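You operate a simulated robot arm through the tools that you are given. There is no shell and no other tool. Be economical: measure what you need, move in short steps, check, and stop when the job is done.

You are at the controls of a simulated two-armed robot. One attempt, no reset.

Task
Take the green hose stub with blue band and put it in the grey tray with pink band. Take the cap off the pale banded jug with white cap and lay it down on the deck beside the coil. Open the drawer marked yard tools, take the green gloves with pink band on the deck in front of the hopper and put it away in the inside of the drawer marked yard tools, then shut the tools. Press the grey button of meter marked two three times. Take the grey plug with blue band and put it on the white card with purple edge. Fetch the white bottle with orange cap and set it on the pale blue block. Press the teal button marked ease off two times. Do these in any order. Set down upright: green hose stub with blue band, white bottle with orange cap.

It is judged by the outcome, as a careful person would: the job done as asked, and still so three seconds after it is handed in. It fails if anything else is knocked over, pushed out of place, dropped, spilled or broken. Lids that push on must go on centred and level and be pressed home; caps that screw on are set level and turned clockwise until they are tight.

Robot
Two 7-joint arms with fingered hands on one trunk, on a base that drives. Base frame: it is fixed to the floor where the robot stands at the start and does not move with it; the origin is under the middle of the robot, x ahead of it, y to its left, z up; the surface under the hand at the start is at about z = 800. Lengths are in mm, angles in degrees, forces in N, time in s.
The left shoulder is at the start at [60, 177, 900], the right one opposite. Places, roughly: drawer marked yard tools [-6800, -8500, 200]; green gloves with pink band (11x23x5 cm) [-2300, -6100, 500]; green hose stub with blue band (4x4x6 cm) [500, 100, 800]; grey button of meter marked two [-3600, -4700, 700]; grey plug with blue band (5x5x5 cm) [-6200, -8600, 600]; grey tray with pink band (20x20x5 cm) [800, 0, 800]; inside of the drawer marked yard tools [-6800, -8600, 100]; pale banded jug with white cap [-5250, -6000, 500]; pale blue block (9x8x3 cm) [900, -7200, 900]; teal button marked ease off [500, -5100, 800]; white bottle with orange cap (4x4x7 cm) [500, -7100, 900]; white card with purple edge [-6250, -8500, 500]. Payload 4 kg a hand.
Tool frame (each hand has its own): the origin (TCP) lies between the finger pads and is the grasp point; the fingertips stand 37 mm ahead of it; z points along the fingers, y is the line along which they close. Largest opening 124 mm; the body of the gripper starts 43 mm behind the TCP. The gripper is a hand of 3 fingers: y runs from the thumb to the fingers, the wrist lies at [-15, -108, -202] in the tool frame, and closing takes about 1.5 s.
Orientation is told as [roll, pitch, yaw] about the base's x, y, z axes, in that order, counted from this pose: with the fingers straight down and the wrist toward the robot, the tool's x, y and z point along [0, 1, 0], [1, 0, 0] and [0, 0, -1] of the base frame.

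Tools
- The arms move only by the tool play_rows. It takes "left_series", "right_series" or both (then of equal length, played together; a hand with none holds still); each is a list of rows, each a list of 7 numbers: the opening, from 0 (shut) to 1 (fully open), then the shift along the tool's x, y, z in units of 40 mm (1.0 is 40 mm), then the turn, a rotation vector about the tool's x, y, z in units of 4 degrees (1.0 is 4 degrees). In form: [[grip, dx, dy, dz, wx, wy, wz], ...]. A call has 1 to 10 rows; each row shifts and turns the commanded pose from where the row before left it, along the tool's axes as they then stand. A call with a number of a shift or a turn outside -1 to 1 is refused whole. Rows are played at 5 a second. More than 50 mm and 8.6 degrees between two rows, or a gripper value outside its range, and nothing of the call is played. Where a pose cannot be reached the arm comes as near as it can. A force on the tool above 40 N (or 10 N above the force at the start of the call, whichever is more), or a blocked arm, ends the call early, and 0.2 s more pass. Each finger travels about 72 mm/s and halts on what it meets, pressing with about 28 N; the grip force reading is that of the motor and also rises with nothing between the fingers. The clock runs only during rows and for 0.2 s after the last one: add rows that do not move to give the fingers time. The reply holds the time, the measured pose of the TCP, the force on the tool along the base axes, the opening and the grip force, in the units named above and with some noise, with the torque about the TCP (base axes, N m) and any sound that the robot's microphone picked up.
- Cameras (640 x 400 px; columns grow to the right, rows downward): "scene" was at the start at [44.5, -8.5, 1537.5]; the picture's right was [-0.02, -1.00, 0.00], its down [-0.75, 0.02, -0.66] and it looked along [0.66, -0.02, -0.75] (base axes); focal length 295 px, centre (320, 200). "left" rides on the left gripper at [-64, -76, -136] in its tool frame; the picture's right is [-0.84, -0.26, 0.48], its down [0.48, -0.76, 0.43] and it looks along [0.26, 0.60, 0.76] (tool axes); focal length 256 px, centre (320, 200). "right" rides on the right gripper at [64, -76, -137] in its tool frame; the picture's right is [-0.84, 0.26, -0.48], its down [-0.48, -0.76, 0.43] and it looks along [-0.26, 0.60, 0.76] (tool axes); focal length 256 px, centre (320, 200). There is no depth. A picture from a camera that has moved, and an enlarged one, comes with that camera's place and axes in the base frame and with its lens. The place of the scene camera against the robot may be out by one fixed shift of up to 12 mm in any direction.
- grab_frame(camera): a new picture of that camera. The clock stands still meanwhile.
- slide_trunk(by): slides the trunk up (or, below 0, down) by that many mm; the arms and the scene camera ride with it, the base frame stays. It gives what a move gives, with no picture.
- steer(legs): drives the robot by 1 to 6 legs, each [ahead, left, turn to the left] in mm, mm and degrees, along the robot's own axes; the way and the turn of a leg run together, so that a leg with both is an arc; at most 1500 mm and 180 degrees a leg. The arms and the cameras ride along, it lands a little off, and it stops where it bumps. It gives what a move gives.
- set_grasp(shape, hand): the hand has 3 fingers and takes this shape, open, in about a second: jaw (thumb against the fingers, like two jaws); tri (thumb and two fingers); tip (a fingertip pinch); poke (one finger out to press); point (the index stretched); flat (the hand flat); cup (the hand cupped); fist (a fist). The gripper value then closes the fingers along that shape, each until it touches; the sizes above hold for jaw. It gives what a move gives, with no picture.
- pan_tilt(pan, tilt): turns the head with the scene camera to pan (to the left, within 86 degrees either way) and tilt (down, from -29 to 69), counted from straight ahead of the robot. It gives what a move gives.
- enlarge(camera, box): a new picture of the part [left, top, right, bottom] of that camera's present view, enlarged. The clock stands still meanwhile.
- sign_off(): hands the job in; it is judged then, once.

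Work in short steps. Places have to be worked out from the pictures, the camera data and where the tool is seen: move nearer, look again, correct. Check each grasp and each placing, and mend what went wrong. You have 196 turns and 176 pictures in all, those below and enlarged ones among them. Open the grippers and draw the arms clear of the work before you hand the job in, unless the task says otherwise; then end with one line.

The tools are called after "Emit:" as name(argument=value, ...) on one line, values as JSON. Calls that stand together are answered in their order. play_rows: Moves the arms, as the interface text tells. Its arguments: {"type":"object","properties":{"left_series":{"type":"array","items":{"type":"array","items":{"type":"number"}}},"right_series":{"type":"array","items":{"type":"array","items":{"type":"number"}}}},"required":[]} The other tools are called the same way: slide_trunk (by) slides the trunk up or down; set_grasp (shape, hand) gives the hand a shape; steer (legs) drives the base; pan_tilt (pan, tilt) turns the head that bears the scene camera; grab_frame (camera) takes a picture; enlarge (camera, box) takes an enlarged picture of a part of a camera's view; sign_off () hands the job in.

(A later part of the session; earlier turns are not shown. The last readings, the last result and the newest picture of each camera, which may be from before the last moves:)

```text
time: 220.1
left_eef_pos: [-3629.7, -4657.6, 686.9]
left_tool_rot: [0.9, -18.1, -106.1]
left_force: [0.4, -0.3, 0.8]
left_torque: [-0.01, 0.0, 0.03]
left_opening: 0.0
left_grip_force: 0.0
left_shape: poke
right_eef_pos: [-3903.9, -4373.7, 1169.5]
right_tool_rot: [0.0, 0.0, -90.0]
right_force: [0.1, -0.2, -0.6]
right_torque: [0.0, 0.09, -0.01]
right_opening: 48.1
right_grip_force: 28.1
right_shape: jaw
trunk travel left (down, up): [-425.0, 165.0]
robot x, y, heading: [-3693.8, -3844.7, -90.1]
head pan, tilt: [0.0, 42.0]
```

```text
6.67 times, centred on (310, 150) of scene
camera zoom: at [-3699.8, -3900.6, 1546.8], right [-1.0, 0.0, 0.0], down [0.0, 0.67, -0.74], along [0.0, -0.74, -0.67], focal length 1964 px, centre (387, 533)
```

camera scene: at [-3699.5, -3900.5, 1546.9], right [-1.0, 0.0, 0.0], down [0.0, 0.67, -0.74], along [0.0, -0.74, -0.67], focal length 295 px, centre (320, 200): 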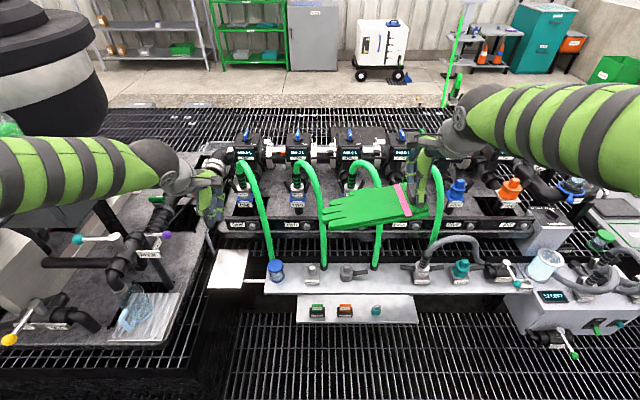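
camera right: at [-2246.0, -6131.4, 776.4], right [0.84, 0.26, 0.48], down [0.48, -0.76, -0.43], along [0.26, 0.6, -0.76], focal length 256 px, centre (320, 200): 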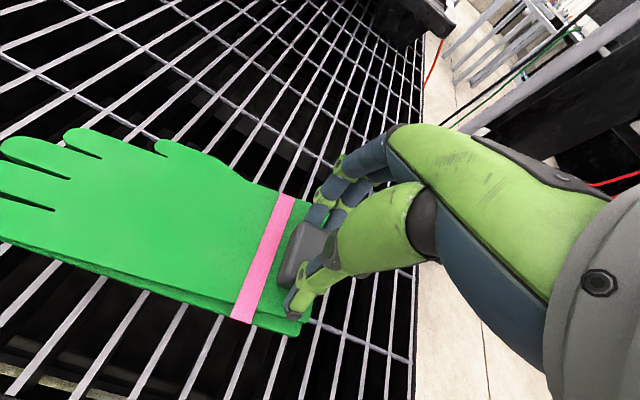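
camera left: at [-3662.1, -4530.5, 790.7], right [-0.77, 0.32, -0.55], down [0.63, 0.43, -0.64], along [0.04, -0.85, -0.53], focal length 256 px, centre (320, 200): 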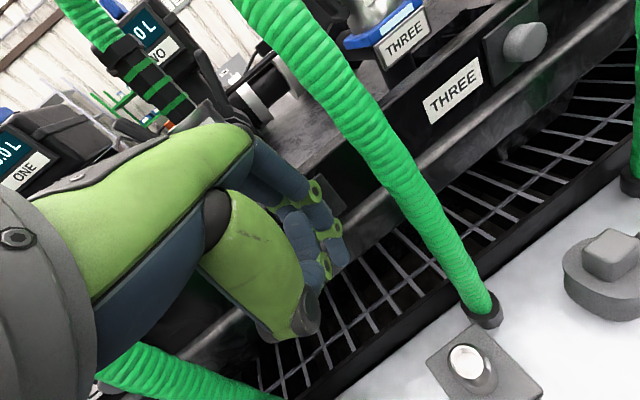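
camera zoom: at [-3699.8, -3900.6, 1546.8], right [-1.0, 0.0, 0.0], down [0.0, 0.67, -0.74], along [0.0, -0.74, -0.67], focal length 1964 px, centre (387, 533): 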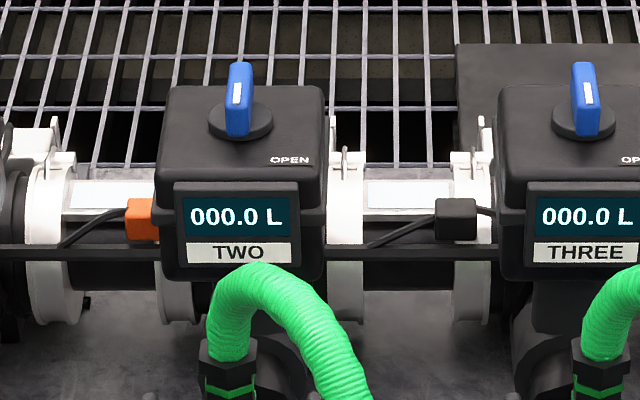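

Released. Second press: forward the same 24 mm.

Emit:
play_rows(left_series=[[0, 0.08, 0.27, 0.09, 0, 0, 0], [0, 0.08, 0.27, 0.09, 0, 0, 0], [0, 0, 0, 0, 0, 0, 0]])

Emit:
play_rows(left_series=[[0, -0.08, -0.27, -0.09, 0, 0, 0], [0, -0.08, -0.27, -0.09, 0, 0, 0], [0, 0, 0, 0, 0, 0, 0]])

```text
time: 220.9
left_eef_pos: [-3628.9, -4681.2, 687.5]
left_tool_rot: [1.0, -18.2, -106.0]
left_force: [1.0, 14.9, 6.1]
left_torque: [-0.24, 0.0, 0.02]
left_opening: 0.0
left_grip_force: 0.1
left_shape: poke
right_eef_pos: [-3903.1, -4372.1, 1168.8]
right_tool_rot: [0.0, 0.0, -89.9]
right_force: [0.6, -0.3, -0.9]
right_torque: [0.03, 0.04, -0.05]
right_opening: 48.2
right_grip_force: 28.2
right_shape: jaw
trunk travel left (down, up): [-425.0, 165.0]
robot x, y, heading: [-3694.6, -3838.7, -89.8]
head pan, tilt: [0.0, 42.0]
heard: click
```

```text
time: 221.7
left_eef_pos: [-3628.9, -4659.5, 688.0]
left_tool_rot: [1.0, -18.2, -106.0]
left_force: [0.4, -0.1, 0.4]
left_torque: [-0.01, 0.0, 0.0]
left_opening: 0.0
left_grip_force: 0.1
left_shape: poke
right_eef_pos: [-3904.1, -4374.0, 1169.0]
right_tool_rot: [0.0, 0.0, -90.0]
right_force: [-1.0, -0.6, -1.2]
right_torque: [-0.01, 0.07, -0.02]
right_opening: 48.2
right_grip_force: 28.0
right_shape: jaw
trunk travel left (down, up): [-425.0, 165.0]
robot x, y, heading: [-3696.8, -3839.1, -90.0]
head pan, tilt: [0.0, 42.0]
```

Two clicks so far. Third press and release.

Emit:
play_rows(left_series=[[0, 0.08, 0.27, 0.09, 0, 0, 0], [0, 0.08, 0.27, 0.09, 0, 0, 0], [0, 0, 0, 0, 0, 0, 0]])

Emit:
play_rows(left_series=[[0, -0.08, -0.27, -0.09, 0, 0, 0], [0, -0.08, -0.27, -0.09, 0, 0, 0], [0, -0.1, -0.3, -0.3, 0, 0, 0]])

```text
time: 222.5
left_eef_pos: [-3628.5, -4681.4, 688.1]
left_tool_rot: [1.0, -18.2, -106.1]
left_force: [0.8, 14.3, 5.3]
left_torque: [-0.18, 0.01, -0.01]
left_opening: 0.0
left_grip_force: 0.0
left_shape: poke
right_eef_pos: [-3903.0, -4372.9, 1169.2]
right_tool_rot: [0.0, 0.0, -90.0]
right_force: [-0.3, -0.5, -0.8]
right_torque: [0.01, 0.06, 0.05]
right_opening: 48.1
right_grip_force: 27.9
right_shape: jaw
trunk travel left (down, up): [-425.0, 165.0]
robot x, y, heading: [-3699.7, -3841.5, -90.0]
head pan, tilt: [0.0, 42.0]
heard: click
```

```text
time: 223.3
left_eef_pos: [-3627.2, -4644.0, 695.4]
left_tool_rot: [1.0, -18.3, -106.0]
left_force: [0.0, -0.9, 1.0]
left_torque: [0.0, 0.02, -0.03]
left_opening: 0.1
left_grip_force: 0.0
left_shape: poke
right_eef_pos: [-3904.3, -4373.1, 1168.8]
right_tool_rot: [0.0, 0.0, -89.9]
right_force: [-0.3, 0.0, -1.5]
right_torque: [-0.02, 0.09, 0.02]
right_opening: 48.0
right_grip_force: 27.4
right_shape: jaw
trunk travel left (down, up): [-425.0, 165.0]
robot x, y, heading: [-3700.1, -3838.3, -90.0]
head pan, tilt: [0.0, 42.0]
```

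Three clicks. Retracing the path back up.

Emit:
play_rows(left_series=[[0, 0.03, -0.3, -0.85, 0, 0, 0], [0, 0.03, -0.3, -0.85, 0, 0, 0], [0, 0.03, -0.3, -0.85, 0, 0, 0], [0, 0.03, -0.3, -0.85, 0, 0, 0], [0, 0.05, -0.3, -0.85, 0, 0, 0], [0, 0.31, -0.44, -0.83, 0, 0, 0], [0, 0.31, -0.44, -0.83, 0, 0, 0], [0, 0.31, -0.44, -0.83, 0, 0, 0], [0, 0.31, -0.44, -0.83, 0, 0, 0], [0, 0.31, -0.44, -0.83, 0, 0, 0]])

Emit:
play_rows(left_series=[[0, 0, 0, 0, 0.9, 0, 0], [0, 0, 0, 0, 0.9, 0, 0], [0, 0, 0, 0, 0.9, 0, 0], [0, 0, 0, 0, 0.9, 0, 0], [0, 0, 0, 0, 0.95, 0, 0], [0, 0, 0, 0, 0, 0, -1], [0, 0, 0, 0, 0, 0, -1], [0, 0, 0, 0, 0, 0, -1], [0, 0, 0, 0, 0, 0, -1]])

Emit:
set_grasp(hand="left", shape="jaw")

Emit:
grab_frame(camera="scene")

```text
time: 225.5
left_eef_pos: [-3498.6, -4424.6, 970.1]
left_tool_rot: [1.0, -18.2, -106.0]
left_force: [0.4, 0.2, 0.0]
left_torque: [0.01, -0.03, 0.0]
left_opening: 0.0
left_grip_force: 0.1
left_shape: poke
right_eef_pos: [-3903.5, -4373.3, 1169.4]
right_tool_rot: [0.0, 0.0, -90.0]
right_force: [-0.3, 0.2, -1.7]
right_torque: [-0.02, 0.04, 0.01]
right_opening: 48.0
right_grip_force: 27.7
right_shape: jaw
trunk travel left (down, up): [-425.0, 165.0]
robot x, y, heading: [-3696.2, -3840.4, -90.0]
head pan, tilt: [0.0, 42.0]
```

```text
time: 227.5
left_eef_pos: [-3499.9, -4423.3, 969.2]
left_tool_rot: [0.9, -0.2, -89.6]
left_force: [0.2, -0.1, 0.4]
left_torque: [0.01, -0.01, 0.04]
left_opening: 0.0
left_grip_force: 0.0
left_shape: poke
right_eef_pos: [-3904.1, -4374.1, 1168.7]
right_tool_rot: [0.0, -0.1, -89.9]
right_force: [-1.0, 0.2, -1.2]
right_torque: [-0.01, 0.08, 0.01]
right_opening: 48.0
right_grip_force: 27.8
right_shape: jaw
trunk travel left (down, up): [-425.0, 165.0]
robot x, y, heading: [-3695.2, -3840.0, -90.1]
head pan, tilt: [0.0, 42.0]
```

```text
time: 228.4
left_eef_pos: [-3499.9, -4424.1, 969.2]
left_tool_rot: [0.9, -0.4, -89.8]
left_force: [-0.2, 0.2, -1.3]
left_torque: [0.03, -0.04, 0.04]
left_opening: 124.1
left_grip_force: 0.1
left_shape: jaw
right_eef_pos: [-3903.9, -4373.5, 1168.8]
right_tool_rot: [0.0, -0.1, -90.0]
right_force: [-0.2, -0.2, -1.0]
right_torque: [0.04, 0.07, -0.01]
right_opening: 47.9
right_grip_force: 27.9
right_shape: jaw
trunk travel left (down, up): [-425.0, 165.0]
robot x, y, heading: [-3694.2, -3841.7, -90.1]
head pan, tilt: [0.0, 42.0]
```

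```text
91 pictures are left
camera scene: at [-3699.5, -3900.4, 1546.8], right [-1.0, 0.0, 0.0], down [0.0, 0.67, -0.74], along [0.0, -0.74, -0.67], focal length 295 px, centre (320, 200)
```

scene: 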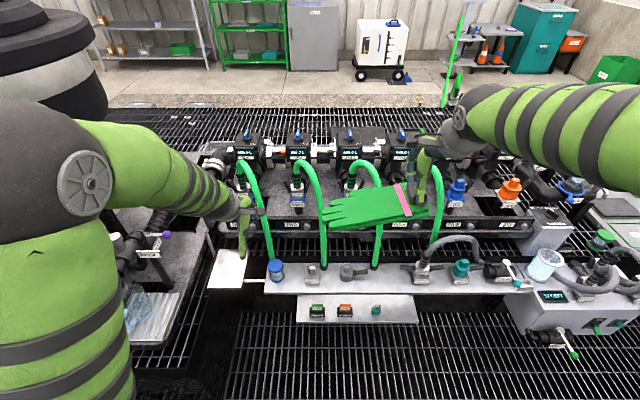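

Meter done. Now backing out along the same path to the open lane.

Emit:
steer(legs=[[-230, 0, 0], [0, 295, 0], [0, 0, -90], [-970, 120, 0], [-600, 0, 0], [-700, 400, 0]])

Emit:
steer(legs=[[-600, 500, 0], [0, 1250, 0], [0, 1230, 0], [1500, 0, 0], [1000, 0, 0]])

Emit:
pan_tilt(pan=0, tilt=15)

Emit:
grab_frame(camera="scene")

```text
time: 247.2
left_eef_pos: [-1729.7, -4343.8, 969.1]
left_tool_rot: [0.9, -0.2, 179.3]
left_force: [-0.2, -0.6, 0.1]
left_torque: [0.01, -0.01, 0.0]
left_opening: 124.0
left_grip_force: 0.0
left_shape: jaw
right_eef_pos: [-1671.8, -3939.1, 1169.4]
right_tool_rot: [0.0, 0.0, 179.1]
right_force: [-0.4, 0.6, -0.5]
right_torque: [0.1, 0.01, 0.01]
right_opening: 47.6
right_grip_force: 27.5
right_shape: jaw
trunk travel left (down, up): [-425.0, 165.0]
robot x, y, heading: [-1138.7, -4157.2, 179.0]
head pan, tilt: [0.0, 42.0]
```

```text
time: 275.0
left_eef_pos: [-3725.4, -7244.4, 969.2]
left_tool_rot: [0.9, -0.2, 178.5]
left_force: [-1.4, -0.5, 0.2]
left_torque: [0.02, 0.01, 0.02]
left_opening: 123.7
left_grip_force: 0.2
left_shape: jaw
right_eef_pos: [-3663.8, -6843.4, 1168.7]
right_tool_rot: [0.0, 0.0, 178.3]
right_force: [-0.1, -0.4, -0.7]
right_torque: [0.08, 0.02, 0.01]
right_opening: 47.7
right_grip_force: 27.7
right_shape: jaw
trunk travel left (down, up): [-425.0, 165.0]
robot x, y, heading: [-3135.0, -7065.0, 178.2]
head pan, tilt: [0.0, 42.0]
```

```text
time: 275.9
left_eef_pos: [-3726.0, -7246.9, 969.6]
left_tool_rot: [0.9, -0.3, 178.5]
left_force: [0.0, 0.0, 0.3]
left_torque: [-0.01, 0.02, 0.01]
left_opening: 124.0
left_grip_force: 0.1
left_shape: jaw
right_eef_pos: [-3662.4, -6844.9, 1168.5]
right_tool_rot: [0.0, 0.0, 178.3]
right_force: [0.4, 0.1, -1.2]
right_torque: [0.08, 0.03, -0.02]
right_opening: 47.6
right_grip_force: 28.4
right_shape: jaw
trunk travel left (down, up): [-425.0, 165.0]
robot x, y, heading: [-3137.1, -7068.6, 178.3]
head pan, tilt: [0.0, 15.0]
```

```text
90 pictures are left
camera scene: at [-3203.9, -7072.5, 1589.3], right [0.03, 1.0, 0.0], down [0.26, -0.01, -0.97], along [-0.97, 0.03, -0.26], focal length 295 px, centre (320, 200)
```

scene: 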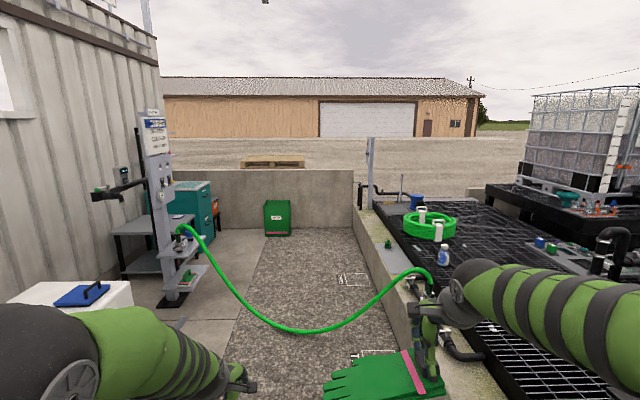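

A green hose crosses the lane near x≈−5200. I'll go a bit closer and look down at how it lies.

Emit:
steer(legs=[[900, 0, 1.7]])

Emit:
pan_tilt(pan=12, tilt=35)

Emit:
grab_frame(camera="scene")

Emit:
pan_tilt(pan=-30, tilt=35)

Emit:
grab_frame(camera="scene")

```text
time: 280.6
left_eef_pos: [-4622.3, -7252.3, 969.2]
left_tool_rot: [0.9, -0.1, -179.5]
left_force: [-0.7, -0.3, -0.4]
left_torque: [0.02, 0.02, 0.0]
left_opening: 123.6
left_grip_force: 0.1
left_shape: jaw
right_eef_pos: [-4572.1, -6849.2, 1167.8]
right_tool_rot: [-0.1, 0.1, -179.9]
right_force: [-0.4, 0.2, -1.2]
right_torque: [0.06, -0.02, -0.02]
right_opening: 47.3
right_grip_force: 28.0
right_shape: jaw
trunk travel left (down, up): [-425.0, 165.0]
robot x, y, heading: [-4039.4, -7058.3, -179.9]
head pan, tilt: [0.0, 15.0]
```

```text
time: 281.5
left_eef_pos: [-4620.9, -7252.6, 968.2]
left_tool_rot: [0.9, -0.1, -179.6]
left_force: [0.6, 0.5, -0.7]
left_torque: [-0.03, -0.04, 0.0]
left_opening: 123.8
left_grip_force: 0.1
left_shape: jaw
right_eef_pos: [-4571.9, -6848.0, 1168.0]
right_tool_rot: [0.0, 0.0, -179.9]
right_force: [-0.5, 0.7, -0.8]
right_torque: [0.04, 0.0, -0.03]
right_opening: 47.4
right_grip_force: 27.9
right_shape: jaw
trunk travel left (down, up): [-425.0, 165.0]
robot x, y, heading: [-4037.9, -7056.7, -180.1]
head pan, tilt: [12.0, 35.0]
```

```text
89 pictures are left
camera scene: at [-4098.1, -7080.1, 1557.4], right [-0.21, 0.98, 0.0], down [0.56, 0.12, -0.82], along [-0.8, -0.17, -0.57], focal length 295 px, centre (320, 200)
```

scene: 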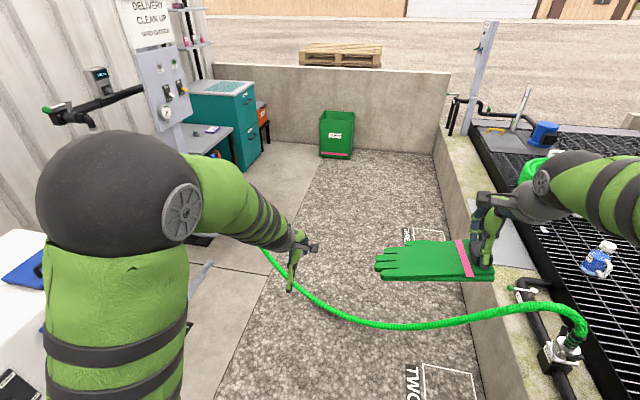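

```text
time: 282.6
left_eef_pos: [-4621.7, -7252.0, 969.1]
left_tool_rot: [0.9, -0.3, -179.7]
left_force: [1.1, -0.1, 0.4]
left_torque: [0.03, 0.0, 0.01]
left_opening: 124.1
left_grip_force: 0.0
left_shape: jaw
right_eef_pos: [-4571.7, -6848.5, 1168.7]
right_tool_rot: [-0.1, -0.1, -179.9]
right_force: [-1.1, 0.7, -0.9]
right_torque: [0.08, 0.0, 0.0]
right_opening: 47.7
right_grip_force: 28.4
right_shape: jaw
trunk travel left (down, up): [-425.0, 165.0]
robot x, y, heading: [-4037.9, -7054.7, -180.1]
head pan, tilt: [-30.0, 35.0]
```

```text
88 pictures are left
camera scene: at [-4088.4, -7017.8, 1557.3], right [0.5, 0.87, 0.0], down [0.5, -0.29, -0.82], along [-0.71, 0.41, -0.57], focal length 295 px, centre (320, 200)
```

scene: 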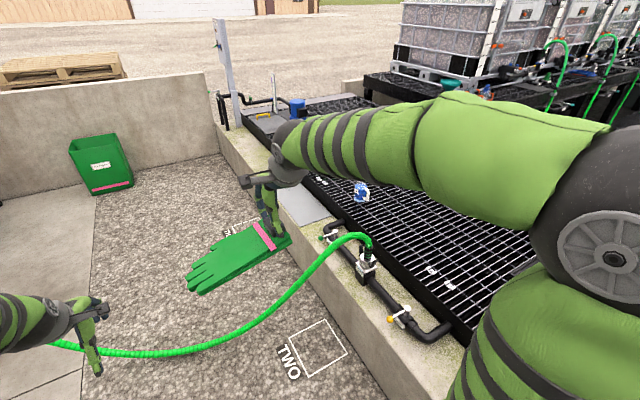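

The hose sags almost to the ground mid-lane; everything left to do lies past it. I'll raise nothing, just creep forward along its lowest part (y≈−7100) and watch whether anything is met.

Emit:
steer(legs=[[500, 60, 0]])

Emit:
pan_tilt(pan=0, tilt=60)

Emit:
grab_frame(camera="scene")

```text
time: 285.5
left_eef_pos: [-5120.4, -7313.1, 968.6]
left_tool_rot: [0.9, -0.1, -179.6]
left_force: [0.0, 0.4, -0.4]
left_torque: [-0.01, 0.02, -0.01]
left_opening: 123.8
left_grip_force: 0.1
left_shape: jaw
right_eef_pos: [-5072.1, -6909.8, 1167.6]
right_tool_rot: [0.0, 0.1, -179.9]
right_force: [0.0, 0.7, -0.6]
right_torque: [0.1, -0.02, 0.0]
right_opening: 47.6
right_grip_force: 28.2
right_shape: jaw
trunk travel left (down, up): [-425.0, 165.0]
robot x, y, heading: [-4536.9, -7114.9, -179.9]
head pan, tilt: [-30.0, 35.0]
```

```text
time: 286.5
left_eef_pos: [-5120.6, -7312.7, 969.5]
left_tool_rot: [0.8, -0.2, -179.5]
left_force: [0.5, -0.8, -0.1]
left_torque: [0.02, 0.02, -0.01]
left_opening: 123.9
left_grip_force: 0.1
left_shape: jaw
right_eef_pos: [-5071.8, -6907.8, 1169.4]
right_tool_rot: [0.0, -0.1, -179.8]
right_force: [-0.8, 1.3, -0.8]
right_torque: [0.08, 0.01, 0.01]
right_opening: 47.6
right_grip_force: 27.8
right_shape: jaw
trunk travel left (down, up): [-425.0, 165.0]
robot x, y, heading: [-4535.8, -7112.9, -179.7]
head pan, tilt: [0.0, 60.0]
```

```text
87 pictures are left
camera scene: at [-4578.0, -7122.5, 1523.1], right [0.0, 1.0, 0.0], down [0.87, 0.0, -0.5], along [-0.5, 0.0, -0.87], focal length 295 px, centre (320, 200)
```

scene: 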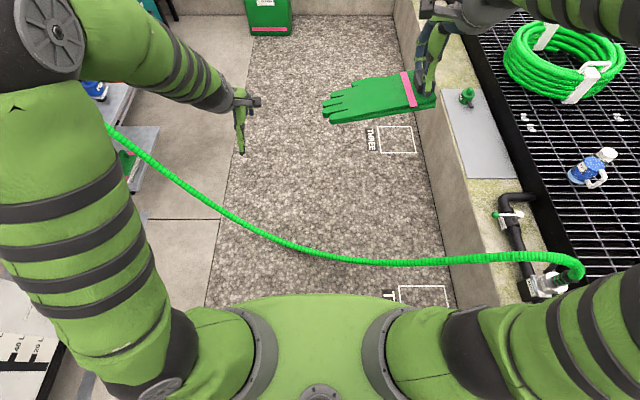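

The hose hangs ~10 cm above ground at x≈−5060. I'll creep 250 forward and compare the hose's shape.

Emit:
steer(legs=[[250, 0, 0]])

Emit:
grab_frame(camera="scene")

```text
time: 288.3
left_eef_pos: [-5370.6, -7314.7, 968.8]
left_tool_rot: [0.9, -0.3, -179.6]
left_force: [-0.2, 0.1, -0.7]
left_torque: [-0.03, 0.02, 0.03]
left_opening: 124.0
left_grip_force: 0.1
left_shape: jaw
right_eef_pos: [-5320.5, -6909.5, 1169.1]
right_tool_rot: [-0.1, 0.0, -180.0]
right_force: [-0.6, 0.2, -1.6]
right_torque: [0.07, -0.03, 0.02]
right_opening: 47.7
right_grip_force: 28.0
right_shape: jaw
trunk travel left (down, up): [-425.0, 165.0]
robot x, y, heading: [-4786.5, -7115.3, -179.8]
head pan, tilt: [0.0, 60.0]
```

```text
86 pictures are left
camera scene: at [-4828.0, -7123.1, 1523.0], right [0.0, 1.0, 0.0], down [0.87, 0.0, -0.5], along [-0.5, 0.0, -0.87], focal length 295 px, centre (320, 200)
```

scene: 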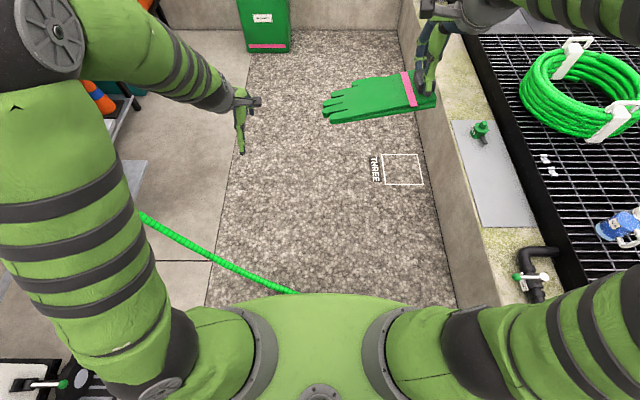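

No bump and the hose is unchanged. Continuing 350 more and checking.

Emit:
steer(legs=[[350, 0, 0]])

Emit:
pan_tilt(pan=80, tilt=45)

Emit:
grab_frame(camera="scene")

```text
time: 290.6
left_eef_pos: [-5721.6, -7315.5, 969.0]
left_tool_rot: [0.9, -0.2, -179.7]
left_force: [0.0, 0.4, -0.7]
left_torque: [-0.01, -0.02, -0.01]
left_opening: 124.0
left_grip_force: 0.1
left_shape: jaw
right_eef_pos: [-5670.3, -6910.9, 1168.3]
right_tool_rot: [0.0, 0.0, -179.9]
right_force: [-0.8, 0.9, -1.2]
right_torque: [0.06, 0.0, 0.01]
right_opening: 47.5
right_grip_force: 27.9
right_shape: jaw
trunk travel left (down, up): [-425.0, 165.0]
robot x, y, heading: [-5138.0, -7115.3, -179.9]
head pan, tilt: [0.0, 60.0]
```

```text
time: 292.1
left_eef_pos: [-5720.5, -7314.6, 969.1]
left_tool_rot: [0.9, -0.3, -179.6]
left_force: [-0.3, 0.4, 1.4]
left_torque: [0.03, -0.01, 0.01]
left_opening: 124.1
left_grip_force: 0.1
left_shape: jaw
right_eef_pos: [-5671.1, -6909.7, 1169.9]
right_tool_rot: [0.0, 0.1, -180.0]
right_force: [-0.5, 0.0, -0.7]
right_torque: [0.04, -0.03, 0.0]
right_opening: 47.7
right_grip_force: 27.9
right_shape: jaw
trunk travel left (down, up): [-425.0, 165.0]
robot x, y, heading: [-5134.9, -7115.7, -180.0]
head pan, tilt: [80.0, 45.0]
```

```text
85 pictures are left
camera scene: at [-5124.4, -7203.9, 1542.5], right [-0.98, 0.17, 0.0], down [0.12, 0.7, -0.71], along [-0.12, -0.7, -0.71], focal length 295 px, centre (320, 200)
```

scene: 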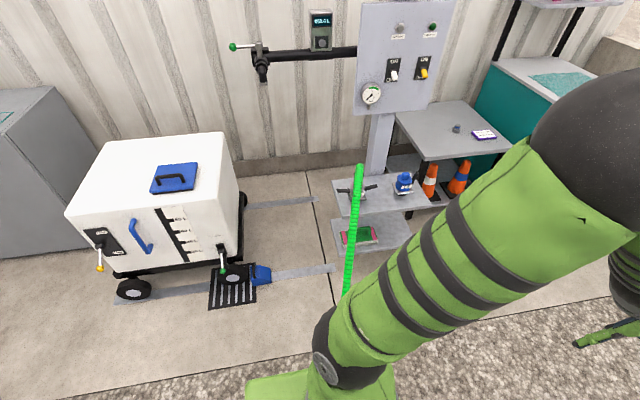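

Passed over without touching anything; hose unchanged. On to x≈−6200 and turn left to face the table and cabinet.

Emit:
steer(legs=[[1060, 0, 0], [0, 0, 90]])

Emit:
pan_tilt(pan=-10, tilt=35)

Emit:
grab_frame(camera="scene")

```text
time: 301.4
left_eef_pos: [-6004.5, -7699.7, 969.8]
left_tool_rot: [0.8, -0.3, -90.4]
left_force: [0.4, 0.0, 0.2]
left_torque: [-0.02, 0.01, 0.0]
left_opening: 124.1
left_grip_force: 0.1
left_shape: jaw
right_eef_pos: [-6407.3, -7645.5, 1168.9]
right_tool_rot: [0.0, 0.1, -90.5]
right_force: [-0.1, 0.6, -0.9]
right_torque: [0.02, 0.08, 0.02]
right_opening: 47.2
right_grip_force: 27.7
right_shape: jaw
trunk travel left (down, up): [-425.0, 165.0]
robot x, y, heading: [-6194.6, -7118.5, -90.5]
head pan, tilt: [80.0, 45.0]
```

```text
time: 303.0
left_eef_pos: [-6003.4, -7700.6, 969.5]
left_tool_rot: [0.8, -0.3, -90.3]
left_force: [-0.9, 0.5, 0.0]
left_torque: [0.01, 0.0, -0.07]
left_opening: 124.0
left_grip_force: 0.1
left_shape: jaw
right_eef_pos: [-6408.3, -7644.9, 1169.5]
right_tool_rot: [0.0, 0.0, -90.6]
right_force: [0.1, 0.1, -0.6]
right_torque: [0.0, 0.04, 0.04]
right_opening: 47.1
right_grip_force: 27.9
right_shape: jaw
trunk travel left (down, up): [-425.0, 165.0]
robot x, y, heading: [-6194.6, -7113.9, -90.7]
head pan, tilt: [-10.0, 35.0]
```

```text
84 pictures are left
camera scene: at [-6214.2, -7177.5, 1557.3], right [-0.98, 0.18, 0.0], down [0.1, 0.56, -0.82], along [-0.15, -0.81, -0.57], focal length 295 px, centre (320, 200)
```

scene: 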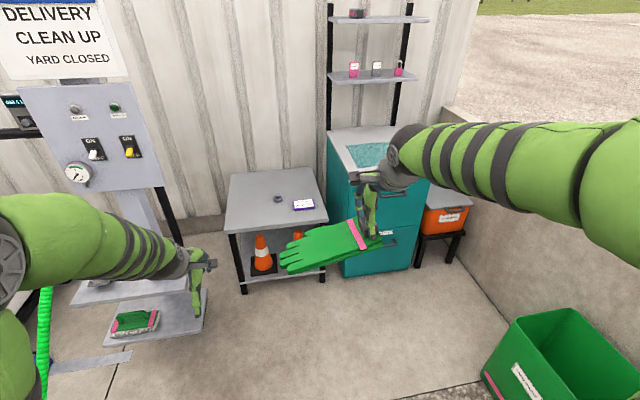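

Cabinet faces +y. I'll move in front of it (x≈−6690, y≈−7500) and look at the drawers.

Emit:
steer(legs=[[0, -490, 0.6], [380, 0, 0]])

Emit:
pan_tilt(pan=-8, tilt=45)

Emit:
grab_frame(camera="scene")

Emit:
grab_frame(camera="left")

```text
time: 307.9
left_eef_pos: [-6491.1, -8072.2, 969.3]
left_tool_rot: [1.1, -0.2, -89.7]
left_force: [0.1, -0.7, 0.7]
left_torque: [0.01, 0.0, 0.0]
left_opening: 123.8
left_grip_force: 0.0
left_shape: jaw
right_eef_pos: [-6895.8, -8022.2, 1168.7]
right_tool_rot: [0.0, 0.1, -90.0]
right_force: [-0.1, 0.4, -0.1]
right_torque: [0.05, 0.07, -0.01]
right_opening: 47.3
right_grip_force: 28.1
right_shape: jaw
trunk travel left (down, up): [-425.0, 165.0]
robot x, y, heading: [-6685.7, -7483.5, -90.0]
head pan, tilt: [-10.0, 35.0]
```

```text
time: 308.6
left_eef_pos: [-6491.0, -8073.9, 969.4]
left_tool_rot: [0.9, -0.1, -89.7]
left_force: [0.1, 0.3, -0.1]
left_torque: [-0.04, 0.0, 0.01]
left_opening: 123.9
left_grip_force: 0.1
left_shape: jaw
right_eef_pos: [-6895.6, -8022.4, 1168.1]
right_tool_rot: [0.0, 0.1, -90.0]
right_force: [-0.7, -0.6, -0.8]
right_torque: [-0.01, 0.08, -0.01]
right_opening: 47.4
right_grip_force: 28.5
right_shape: jaw
trunk travel left (down, up): [-425.0, 165.0]
robot x, y, heading: [-6688.4, -7487.7, -89.8]
head pan, tilt: [-8.0, 45.0]
```

```text
83 pictures are left
camera scene: at [-6703.3, -7546.1, 1542.6], right [-0.99, 0.14, 0.0], down [0.1, 0.7, -0.71], along [-0.1, -0.7, -0.71], focal length 295 px, centre (320, 200)
```

scene: 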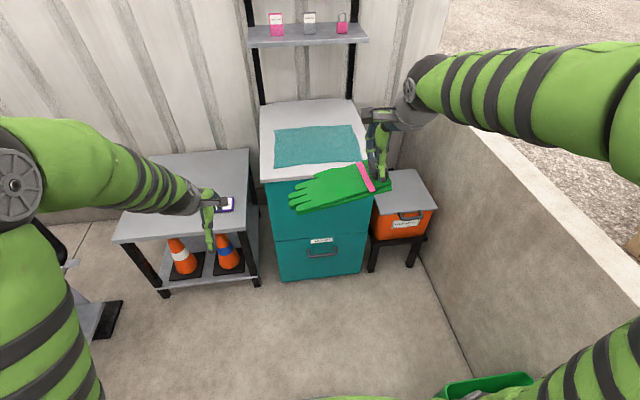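

```text
82 pictures are left
camera left: at [-6558.5, -7996.9, 1103.2], right [-0.83, 0.25, -0.5], down [0.49, 0.76, -0.43], along [0.27, -0.6, -0.75], focal length 256 px, centre (320, 200)
```

left: 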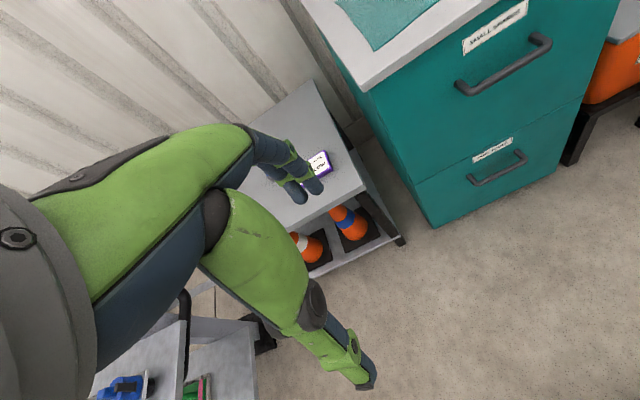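

Emit:
enlarge(camera="left", box=[430, 0, 600, 200])

Emit:
enlarge(camera="scene", box=[260, 200, 380, 290])

```text
2.00 times, centred on (515, 100) of left
camera zoom: at [-6558.5, -7996.9, 1103.2], right [-0.83, 0.25, -0.5], down [0.49, 0.76, -0.43], along [0.27, -0.6, -0.75], focal length 512 px, centre (-70, 400)
```

zoom: 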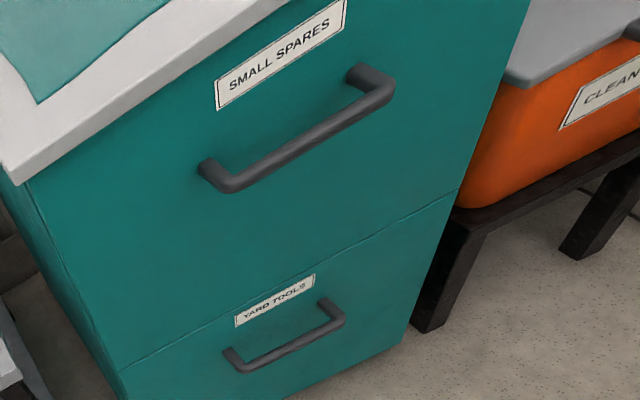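

```text
4.44 times, centred on (320, 245) of scene
camera zoom: at [-6703.3, -7546.1, 1542.6], right [-0.99, 0.14, 0.0], down [0.1, 0.7, -0.71], along [-0.1, -0.7, -0.71], focal length 1309 px, centre (320, 0)
```

zoom: 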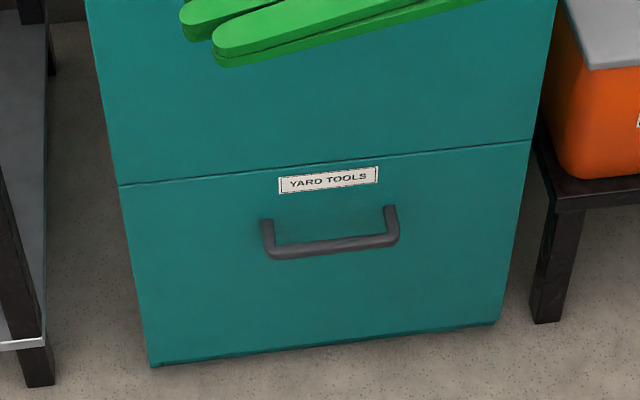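

Handle bar of YARD TOOLS triangulates to [-6835,-8390,280], ~150 mm long. I'll shift a bit right/ahead, lower the trunk 400, and raise the glove hand to stay clear.

Emit:
steer(legs=[[30, -40, 0]])

Emit:
slide_trunk(by=-400)

Emit:
play_rows(left_series=[[1, -0.6, 0, 0.2, 0, 0, 0], [1, -0.7, 0, 0.2, 0, 0, 0], [1, -0.7, 0, 0.2, 0, 0, 0], [1, -0.7, 0, 0.2, 0, 0, 0], [1, -0.7, 0.5, 0.2, 0, 0, 0], [1, -0.7, 0.5, 0.2, 0, 0, 0]], right_series=[[0, -0.2, -0.1, -0.9, 0, 0, 0], [0, -0.2, -0.1, -0.9, 0, 0, 0], [0, -0.2, -0.1, -0.9, 0, 0, 0], [0, -0.2, -0.1, -0.9, 0, 0, 0], [0, -0.2, -0.1, -0.9, 0, 0, 0], [0, 0, 0, 0, 0, 0, 0]])

Emit:
grab_frame(camera="left")

Emit:
grab_frame(camera="scene")

```text
time: 309.6
left_eef_pos: [-6532.7, -8103.2, 968.0]
left_tool_rot: [0.9, -0.2, -89.6]
left_force: [-0.2, 0.3, 0.1]
left_torque: [0.0, -0.04, 0.02]
left_opening: 124.0
left_grip_force: 0.0
left_shape: jaw
right_eef_pos: [-6936.3, -8052.4, 1169.2]
right_tool_rot: [0.2, 0.1, -90.0]
right_force: [-0.4, 0.4, -0.4]
right_torque: [-0.01, 0.05, -0.04]
right_opening: 47.4
right_grip_force: 28.2
right_shape: jaw
trunk travel left (down, up): [-425.0, 165.0]
robot x, y, heading: [-6726.4, -7519.8, -89.6]
head pan, tilt: [-8.0, 45.0]
```

```text
time: 313.4
left_eef_pos: [-6531.5, -8102.5, 569.2]
left_tool_rot: [0.8, -0.2, -89.7]
left_force: [0.3, 0.3, -0.8]
left_torque: [-0.02, 0.02, 0.01]
left_opening: 124.0
left_grip_force: 0.2
left_shape: jaw
right_eef_pos: [-6937.4, -8052.4, 769.5]
right_tool_rot: [0.0, 0.1, -90.0]
right_force: [0.5, 0.5, -1.8]
right_torque: [0.0, 0.09, -0.03]
right_opening: 47.3
right_grip_force: 28.3
right_shape: jaw
trunk travel left (down, up): [-25.0, 565.0]
robot x, y, heading: [-6729.3, -7517.8, -89.9]
head pan, tilt: [-8.0, 45.0]
```

```text
time: 314.8
left_eef_pos: [-6694.4, -8143.6, 518.7]
left_tool_rot: [1.0, -0.2, -89.6]
left_force: [-0.5, 0.5, 1.1]
left_torque: [-0.01, 0.0, 0.0]
left_opening: 124.0
left_grip_force: 0.0
left_shape: jaw
right_eef_pos: [-6976.0, -8032.4, 949.3]
right_tool_rot: [0.1, 0.0, -90.0]
right_force: [0.7, 1.3, -0.8]
right_torque: [-0.01, 0.09, -0.01]
right_opening: 47.1
right_grip_force: 28.2
right_shape: jaw
trunk travel left (down, up): [-25.0, 565.0]
robot x, y, heading: [-6730.2, -7519.5, -89.6]
head pan, tilt: [-8.0, 45.0]
```

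```text
79 pictures are left
camera left: at [-6762.0, -8067.9, 652.7], right [-0.83, 0.25, -0.5], down [0.48, 0.76, -0.43], along [0.27, -0.6, -0.75], focal length 256 px, centre (320, 200)
```

left: 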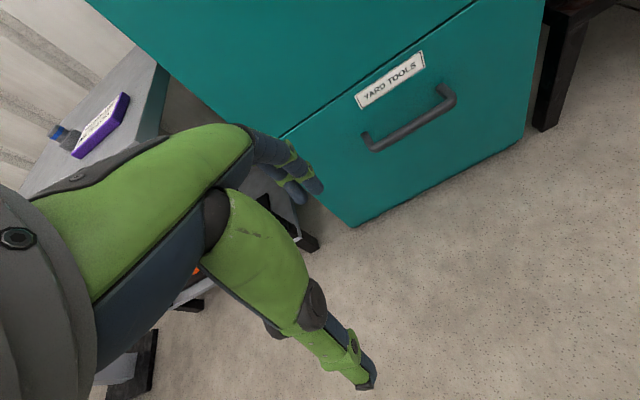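

```text
78 pictures are left
camera scene: at [-6743.3, -7576.1, 1142.5], right [-0.99, 0.14, 0.0], down [0.1, 0.7, -0.71], along [-0.1, -0.7, -0.71], focal length 295 px, centre (320, 200)
```

scene: 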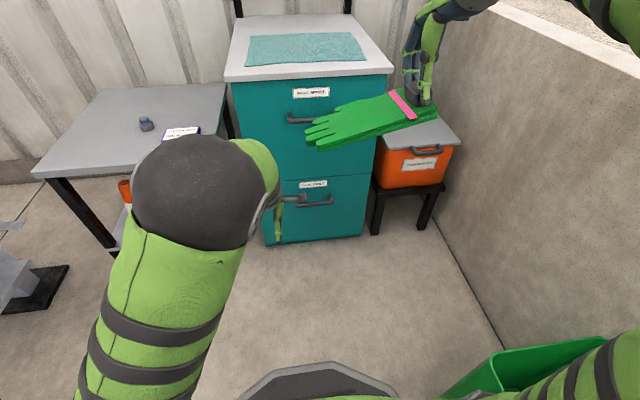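

Refined handle: about [-6841,-8404,283]. I'll bring the left hand, opened to ~50 mm, above and just in front of it for a close look.

Emit:
play_rows(left_series=[[0.4, -0.6, 0.8, 0.5, 0, 0, 0], [0.4, -0.6, 0.8, 0.5, 0, 0, 0], [0.4, -0.6, 0.8, 0.5, 0, 0, 0], [0.4, -0.6, 0.8, 0.5, 0, 0, 0], [0.4, -0.6, 0.8, 0.4, 0, 0, 0], [0.4, -0.6, 0.8, 0.4, 0, 0, 0]])

Emit:
grab_frame(camera="left")

Emit:
enlarge(camera="scene", box=[240, 150, 400, 260])

```text
time: 316.2
left_eef_pos: [-6835.5, -8336.7, 404.2]
left_tool_rot: [1.0, -0.1, -89.6]
left_force: [0.3, 5.9, -0.9]
left_torque: [0.08, 0.02, 0.09]
left_opening: 48.5
left_grip_force: 0.0
left_shape: jaw
right_eef_pos: [-6977.2, -8032.2, 948.7]
right_tool_rot: [0.1, 0.0, -89.9]
right_force: [0.6, 0.5, -0.1]
right_torque: [0.0, 0.04, -0.01]
right_opening: 47.2
right_grip_force: 28.1
right_shape: jaw
trunk travel left (down, up): [-25.0, 565.0]
robot x, y, heading: [-6729.5, -7518.8, -90.1]
head pan, tilt: [-8.0, 45.0]
```

```text
77 pictures are left
camera left: at [-6902.0, -8261.2, 538.0], right [-0.83, 0.25, -0.5], down [0.48, 0.76, -0.43], along [0.27, -0.6, -0.76], focal length 256 px, centre (320, 200)
```

left: 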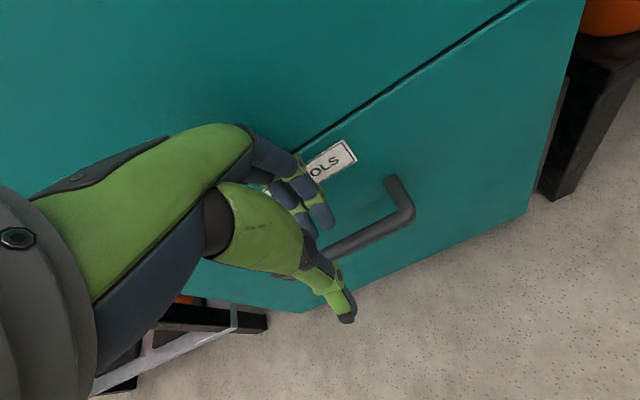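

```text
3.64 times, centred on (320, 205) of scene
camera zoom: at [-6743.4, -7575.9, 1142.6], right [-0.99, 0.14, 0.0], down [0.1, 0.7, -0.71], along [-0.1, -0.7, -0.71], focal length 1071 px, centre (320, 182)
```

zoom: 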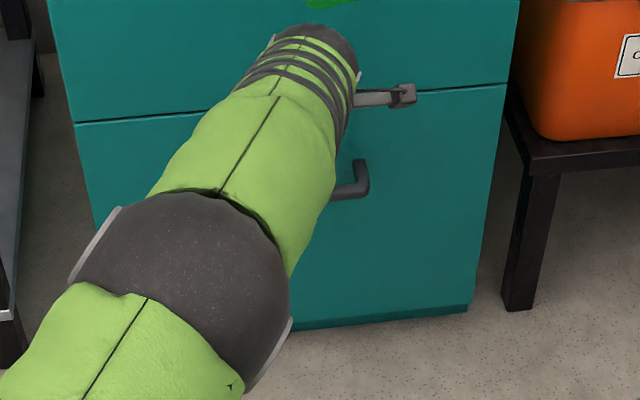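

The knuckles touch the drawer face, so a vertical grip can't reach the bar. I'll back off and tilt the fingers ~60° forward instead.

Emit:
play_rows(left_series=[[0.4, 0, -0.8, 0, 0, 0, 0], [0.4, 0, -0.8, 0, 0, 0, 0], [0.5, 0, -0.6, 0, -1, 0, 0], [0.5, 0, 0, 0, -1, 0, 0], [0.5, 0, 0, 0, -1, 0, 0], [0.5, 0, 0, 0, -1, 0, 0], [0.5, 0, 0, 0, -1, 0, 0], [0.5, 0, 0, 0, -1, 0, 0], [0.5, 0, 0, 0, -1, 0, 0], [0.5, 0, 0, 0, -1, 0, 0]])

Emit:
play_rows(left_series=[[0.5, 0, 0, 0, -1, 0, 0], [0.5, 0, 0, 0, -1, 0, 0], [0.5, 0, 0, 0, -1, 0, 0], [0.5, 0, 0, 0, -1, 0, 0], [0.5, 0, 0, 0, -1, 0, 0], [0.5, 0, 0, 0, -1, 0, 0], [0.5, 0, 0, 0, -1, 0, 0]])

Emit:
grab_frame(camera="left")

Emit:
grab_frame(camera="scene")

```text
time: 318.4
left_eef_pos: [-6836.1, -8249.7, 406.3]
left_tool_rot: [1.0, -32.2, -90.3]
left_force: [-0.1, -0.1, 0.7]
left_torque: [0.0, 0.01, 0.05]
left_opening: 62.0
left_grip_force: 0.0
left_shape: jaw
right_eef_pos: [-6977.1, -8032.4, 948.1]
right_tool_rot: [0.1, 0.1, -90.1]
right_force: [-0.6, 0.0, -0.3]
right_torque: [0.03, 0.09, -0.02]
right_opening: 47.1
right_grip_force: 28.3
right_shape: jaw
trunk travel left (down, up): [-25.0, 565.0]
robot x, y, heading: [-6729.7, -7521.0, -90.1]
head pan, tilt: [-8.0, 45.0]
```

```text
time: 320.2
left_eef_pos: [-6856.2, -8255.9, 448.4]
left_tool_rot: [-9.1, -61.1, -81.8]
left_force: [-0.2, 0.5, 0.3]
left_torque: [0.02, 0.0, -0.01]
left_opening: 62.0
left_grip_force: 0.1
left_shape: jaw
right_eef_pos: [-6977.5, -8032.4, 948.7]
right_tool_rot: [0.0, 0.1, -90.0]
right_force: [0.3, -0.3, -1.1]
right_torque: [0.03, 0.05, 0.0]
right_opening: 47.4
right_grip_force: 28.4
right_shape: jaw
trunk travel left (down, up): [-25.0, 565.0]
robot x, y, heading: [-6730.4, -7519.8, -90.1]
head pan, tilt: [-8.0, 45.0]
stopped in row 7 (left hand): the arm was blocked; the commanded pose is now the measured one
```

```text
75 pictures are left
camera left: at [-6921.5, -8099.9, 451.9], right [-0.87, -0.31, -0.39], down [0.42, -0.01, -0.91], along [0.27, -0.95, 0.14], focal length 256 px, centre (320, 200)
```

left: 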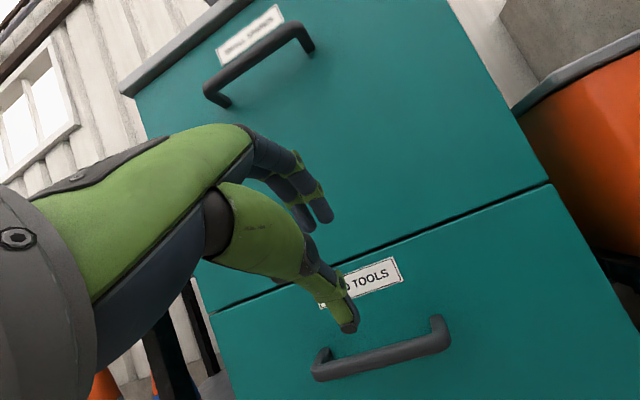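

```text
74 pictures are left
camera scene: at [-6743.5, -7576.2, 1142.5], right [-0.99, 0.14, 0.0], down [0.1, 0.7, -0.71], along [-0.1, -0.7, -0.71], focal length 295 px, centre (320, 200)
```

scene: 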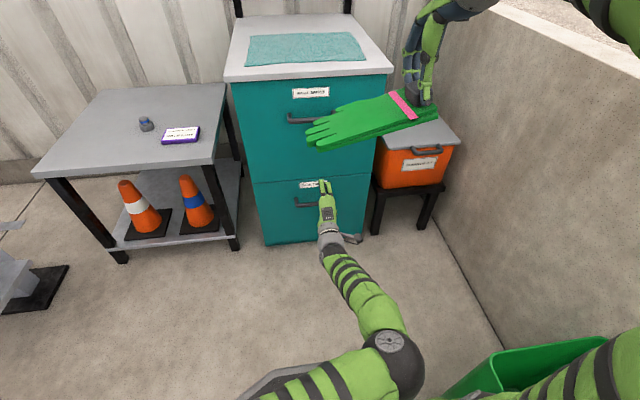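

The hand now points at the drawer with ~61° tilt. I'll line it up with the bar and stop ~50 mm short.

Emit:
play_rows(left_series=[[0.5, 0.4, -0.85, 0, 0, 0, 0], [0.5, 0.4, -0.85, 0, 0, 0, 0], [0.5, 0, 0, 0.8, 0, 0, 0], [0.5, 0, 0, 0.8, 0, 0, 0], [0.5, 0, 0, 0.8, 0, 0, 0], [0.5, 0, 0, 0.8, 0, 0, 0]])

Emit:
grab_frame(camera="left")

Emit:
enlarge(camera="scene", box=[250, 150, 390, 260])

```text
time: 321.6
left_eef_pos: [-6834.2, -8335.7, 326.0]
left_tool_rot: [-8.8, -61.2, -82.0]
left_force: [0.5, -0.5, 0.5]
left_torque: [0.03, 0.01, 0.04]
left_opening: 61.9
left_grip_force: 0.1
left_shape: jaw
right_eef_pos: [-6976.4, -8031.6, 948.5]
right_tool_rot: [0.1, 0.1, -90.1]
right_force: [-0.5, -0.3, -0.6]
right_torque: [-0.02, 0.05, -0.01]
right_opening: 47.0
right_grip_force: 27.8
right_shape: jaw
trunk travel left (down, up): [-25.0, 565.0]
robot x, y, heading: [-6724.3, -7518.6, -89.9]
head pan, tilt: [-8.0, 45.0]
```

```text
73 pictures are left
camera left: at [-6898.9, -8179.6, 328.4], right [-0.87, -0.31, -0.39], down [0.42, -0.02, -0.91], along [0.27, -0.95, 0.14], focal length 256 px, centre (320, 200)
```

left: 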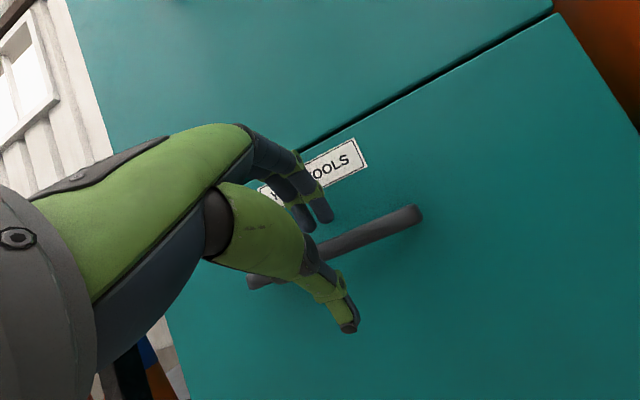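

```text
3.64 times, centred on (320, 205) of scene
camera zoom: at [-6743.7, -7576.0, 1142.6], right [-0.99, 0.14, 0.0], down [0.1, 0.7, -0.71], along [-0.1, -0.7, -0.71], focal length 1071 px, centre (320, 182)
```

zoom: 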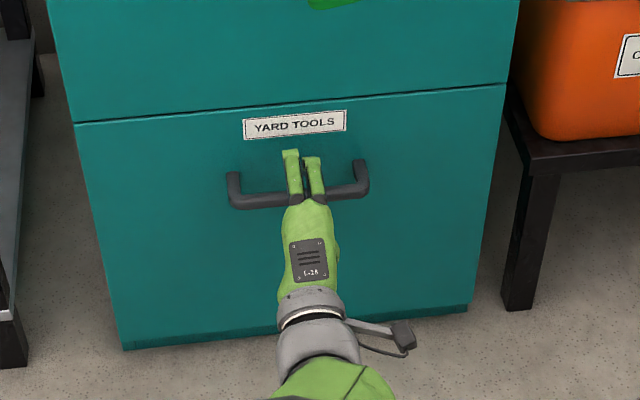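

From the close view, the bar is really at about [-6836,-8377,316]: 11 mm toward the fingers and 40 mm ahead. Adjusting, moving in and closing.

Emit:
play_rows(left_series=[[0.5, 0, 0.26, 0, 0, 0, 0], [0.5, 0, 0, 0.3, 0, 0, 0], [0.5, 0, 0, 0.25, 0, 0, 0], [0.0, 0, 0, 0, 0, 0, 0], [0.0, 0, 0, 0, 0, 0, 0], [0.0, 0, 0, 0, 0, 0, 0], [0.0, 0, 0, 0, 0, 0, 0], [0.0, 0, 0, 0, 0, 0, 0]])

Emit:
grab_frame(camera="left")

```text
time: 323.4
left_eef_pos: [-6832.9, -8358.6, 322.4]
left_tool_rot: [-8.6, -60.8, -82.1]
left_force: [-3.0, 2.5, -11.9]
left_torque: [0.06, 0.02, 0.01]
left_opening: 8.4
left_grip_force: 27.8
left_shape: jaw
right_eef_pos: [-6976.6, -8034.2, 947.4]
right_tool_rot: [0.0, 0.1, -90.1]
right_force: [-0.2, 0.4, -1.0]
right_torque: [0.0, 0.1, -0.01]
right_opening: 47.4
right_grip_force: 28.5
right_shape: jaw
trunk travel left (down, up): [-25.0, 565.0]
robot x, y, heading: [-6730.6, -7518.2, -90.0]
head pan, tilt: [-8.0, 45.0]
```

```text
71 pictures are left
camera left: at [-6898.1, -8202.9, 324.7], right [-0.87, -0.3, -0.4], down [0.42, -0.01, -0.91], along [0.27, -0.95, 0.14], focal length 256 px, centre (320, 200)
```

left: 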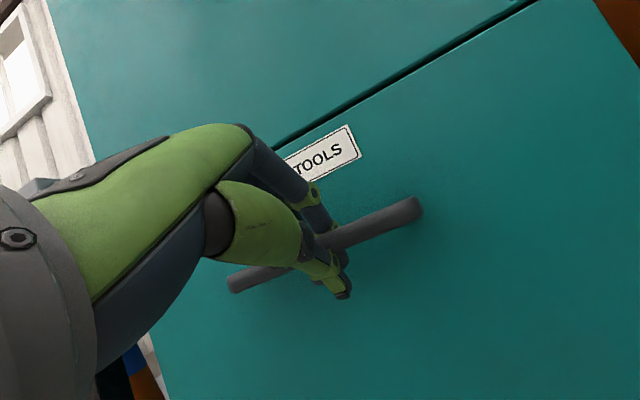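

Bar is gripped. Pull gently 60 mm with the arm to test.

Emit:
play_rows(left_series=[[0, 0, -0.24, -0.44, 0, 0, 0], [0, 0, -0.24, -0.44, 0, 0, 0], [0, 0, -0.24, -0.44, 0, 0, 0], [0, 0, 0, 0, 0, 0, 0]])

Emit:
enlarge(camera="scene", box=[230, 130, 410, 270])

```text
time: 324.4
left_eef_pos: [-6833.0, -8298.1, 322.5]
left_tool_rot: [-8.5, -60.9, -82.1]
left_force: [-1.9, -0.1, -21.9]
left_torque: [0.15, -0.01, 0.03]
left_opening: 8.2
left_grip_force: 27.7
left_shape: jaw
right_eef_pos: [-6977.5, -8034.1, 947.2]
right_tool_rot: [0.0, 0.3, -90.1]
right_force: [0.2, -0.3, -1.0]
right_torque: [-0.02, 0.03, -0.01]
right_opening: 47.4
right_grip_force: 28.4
right_shape: jaw
trunk travel left (down, up): [-25.0, 565.0]
robot x, y, heading: [-6726.5, -7519.0, -90.0]
head pan, tilt: [-8.0, 45.0]
```

```text
2.86 times, centred on (320, 200) of scene
camera zoom: at [-6743.7, -7577.6, 1142.3], right [-0.99, 0.14, 0.0], down [0.1, 0.7, -0.71], along [-0.1, -0.7, -0.71], focal length 842 px, centre (320, 200)
```

zoom: 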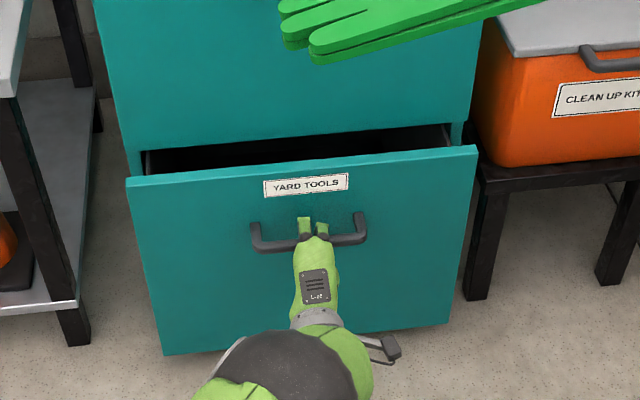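

The drawer slides out. Pulling it further by backing the base 270.

Emit:
steer(legs=[[-270, 0, 0]])

Emit:
grab_frame(camera="scene")

```text
time: 326.3
left_eef_pos: [-6831.4, -8030.3, 321.5]
left_tool_rot: [-8.8, -60.8, -82.1]
left_force: [2.8, -1.5, -23.3]
left_torque: [0.22, -0.03, 0.08]
left_opening: 8.5
left_grip_force: 28.8
left_shape: jaw
right_eef_pos: [-6978.3, -7764.7, 947.2]
right_tool_rot: [0.0, 0.2, -90.2]
right_force: [-1.0, 0.6, -0.3]
right_torque: [0.01, 0.1, -0.01]
right_opening: 47.4
right_grip_force: 27.7
right_shape: jaw
trunk travel left (down, up): [-25.0, 565.0]
robot x, y, heading: [-6728.5, -7251.5, -90.0]
head pan, tilt: [-8.0, 45.0]
```

```text
69 pictures are left
camera scene: at [-6743.8, -7308.8, 1142.4], right [-0.99, 0.14, 0.0], down [0.1, 0.7, -0.71], along [-0.1, -0.7, -0.71], focal length 295 px, centre (320, 200)
```

scene: 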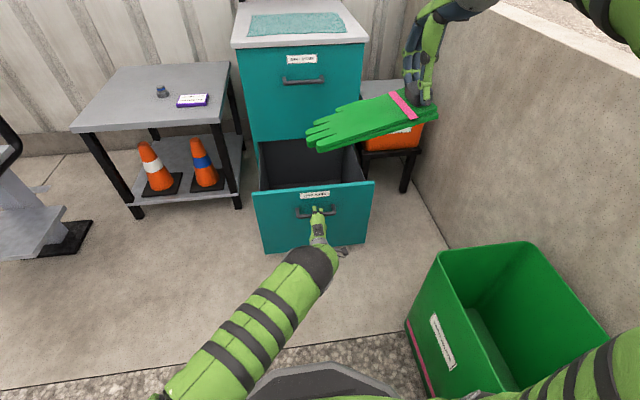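

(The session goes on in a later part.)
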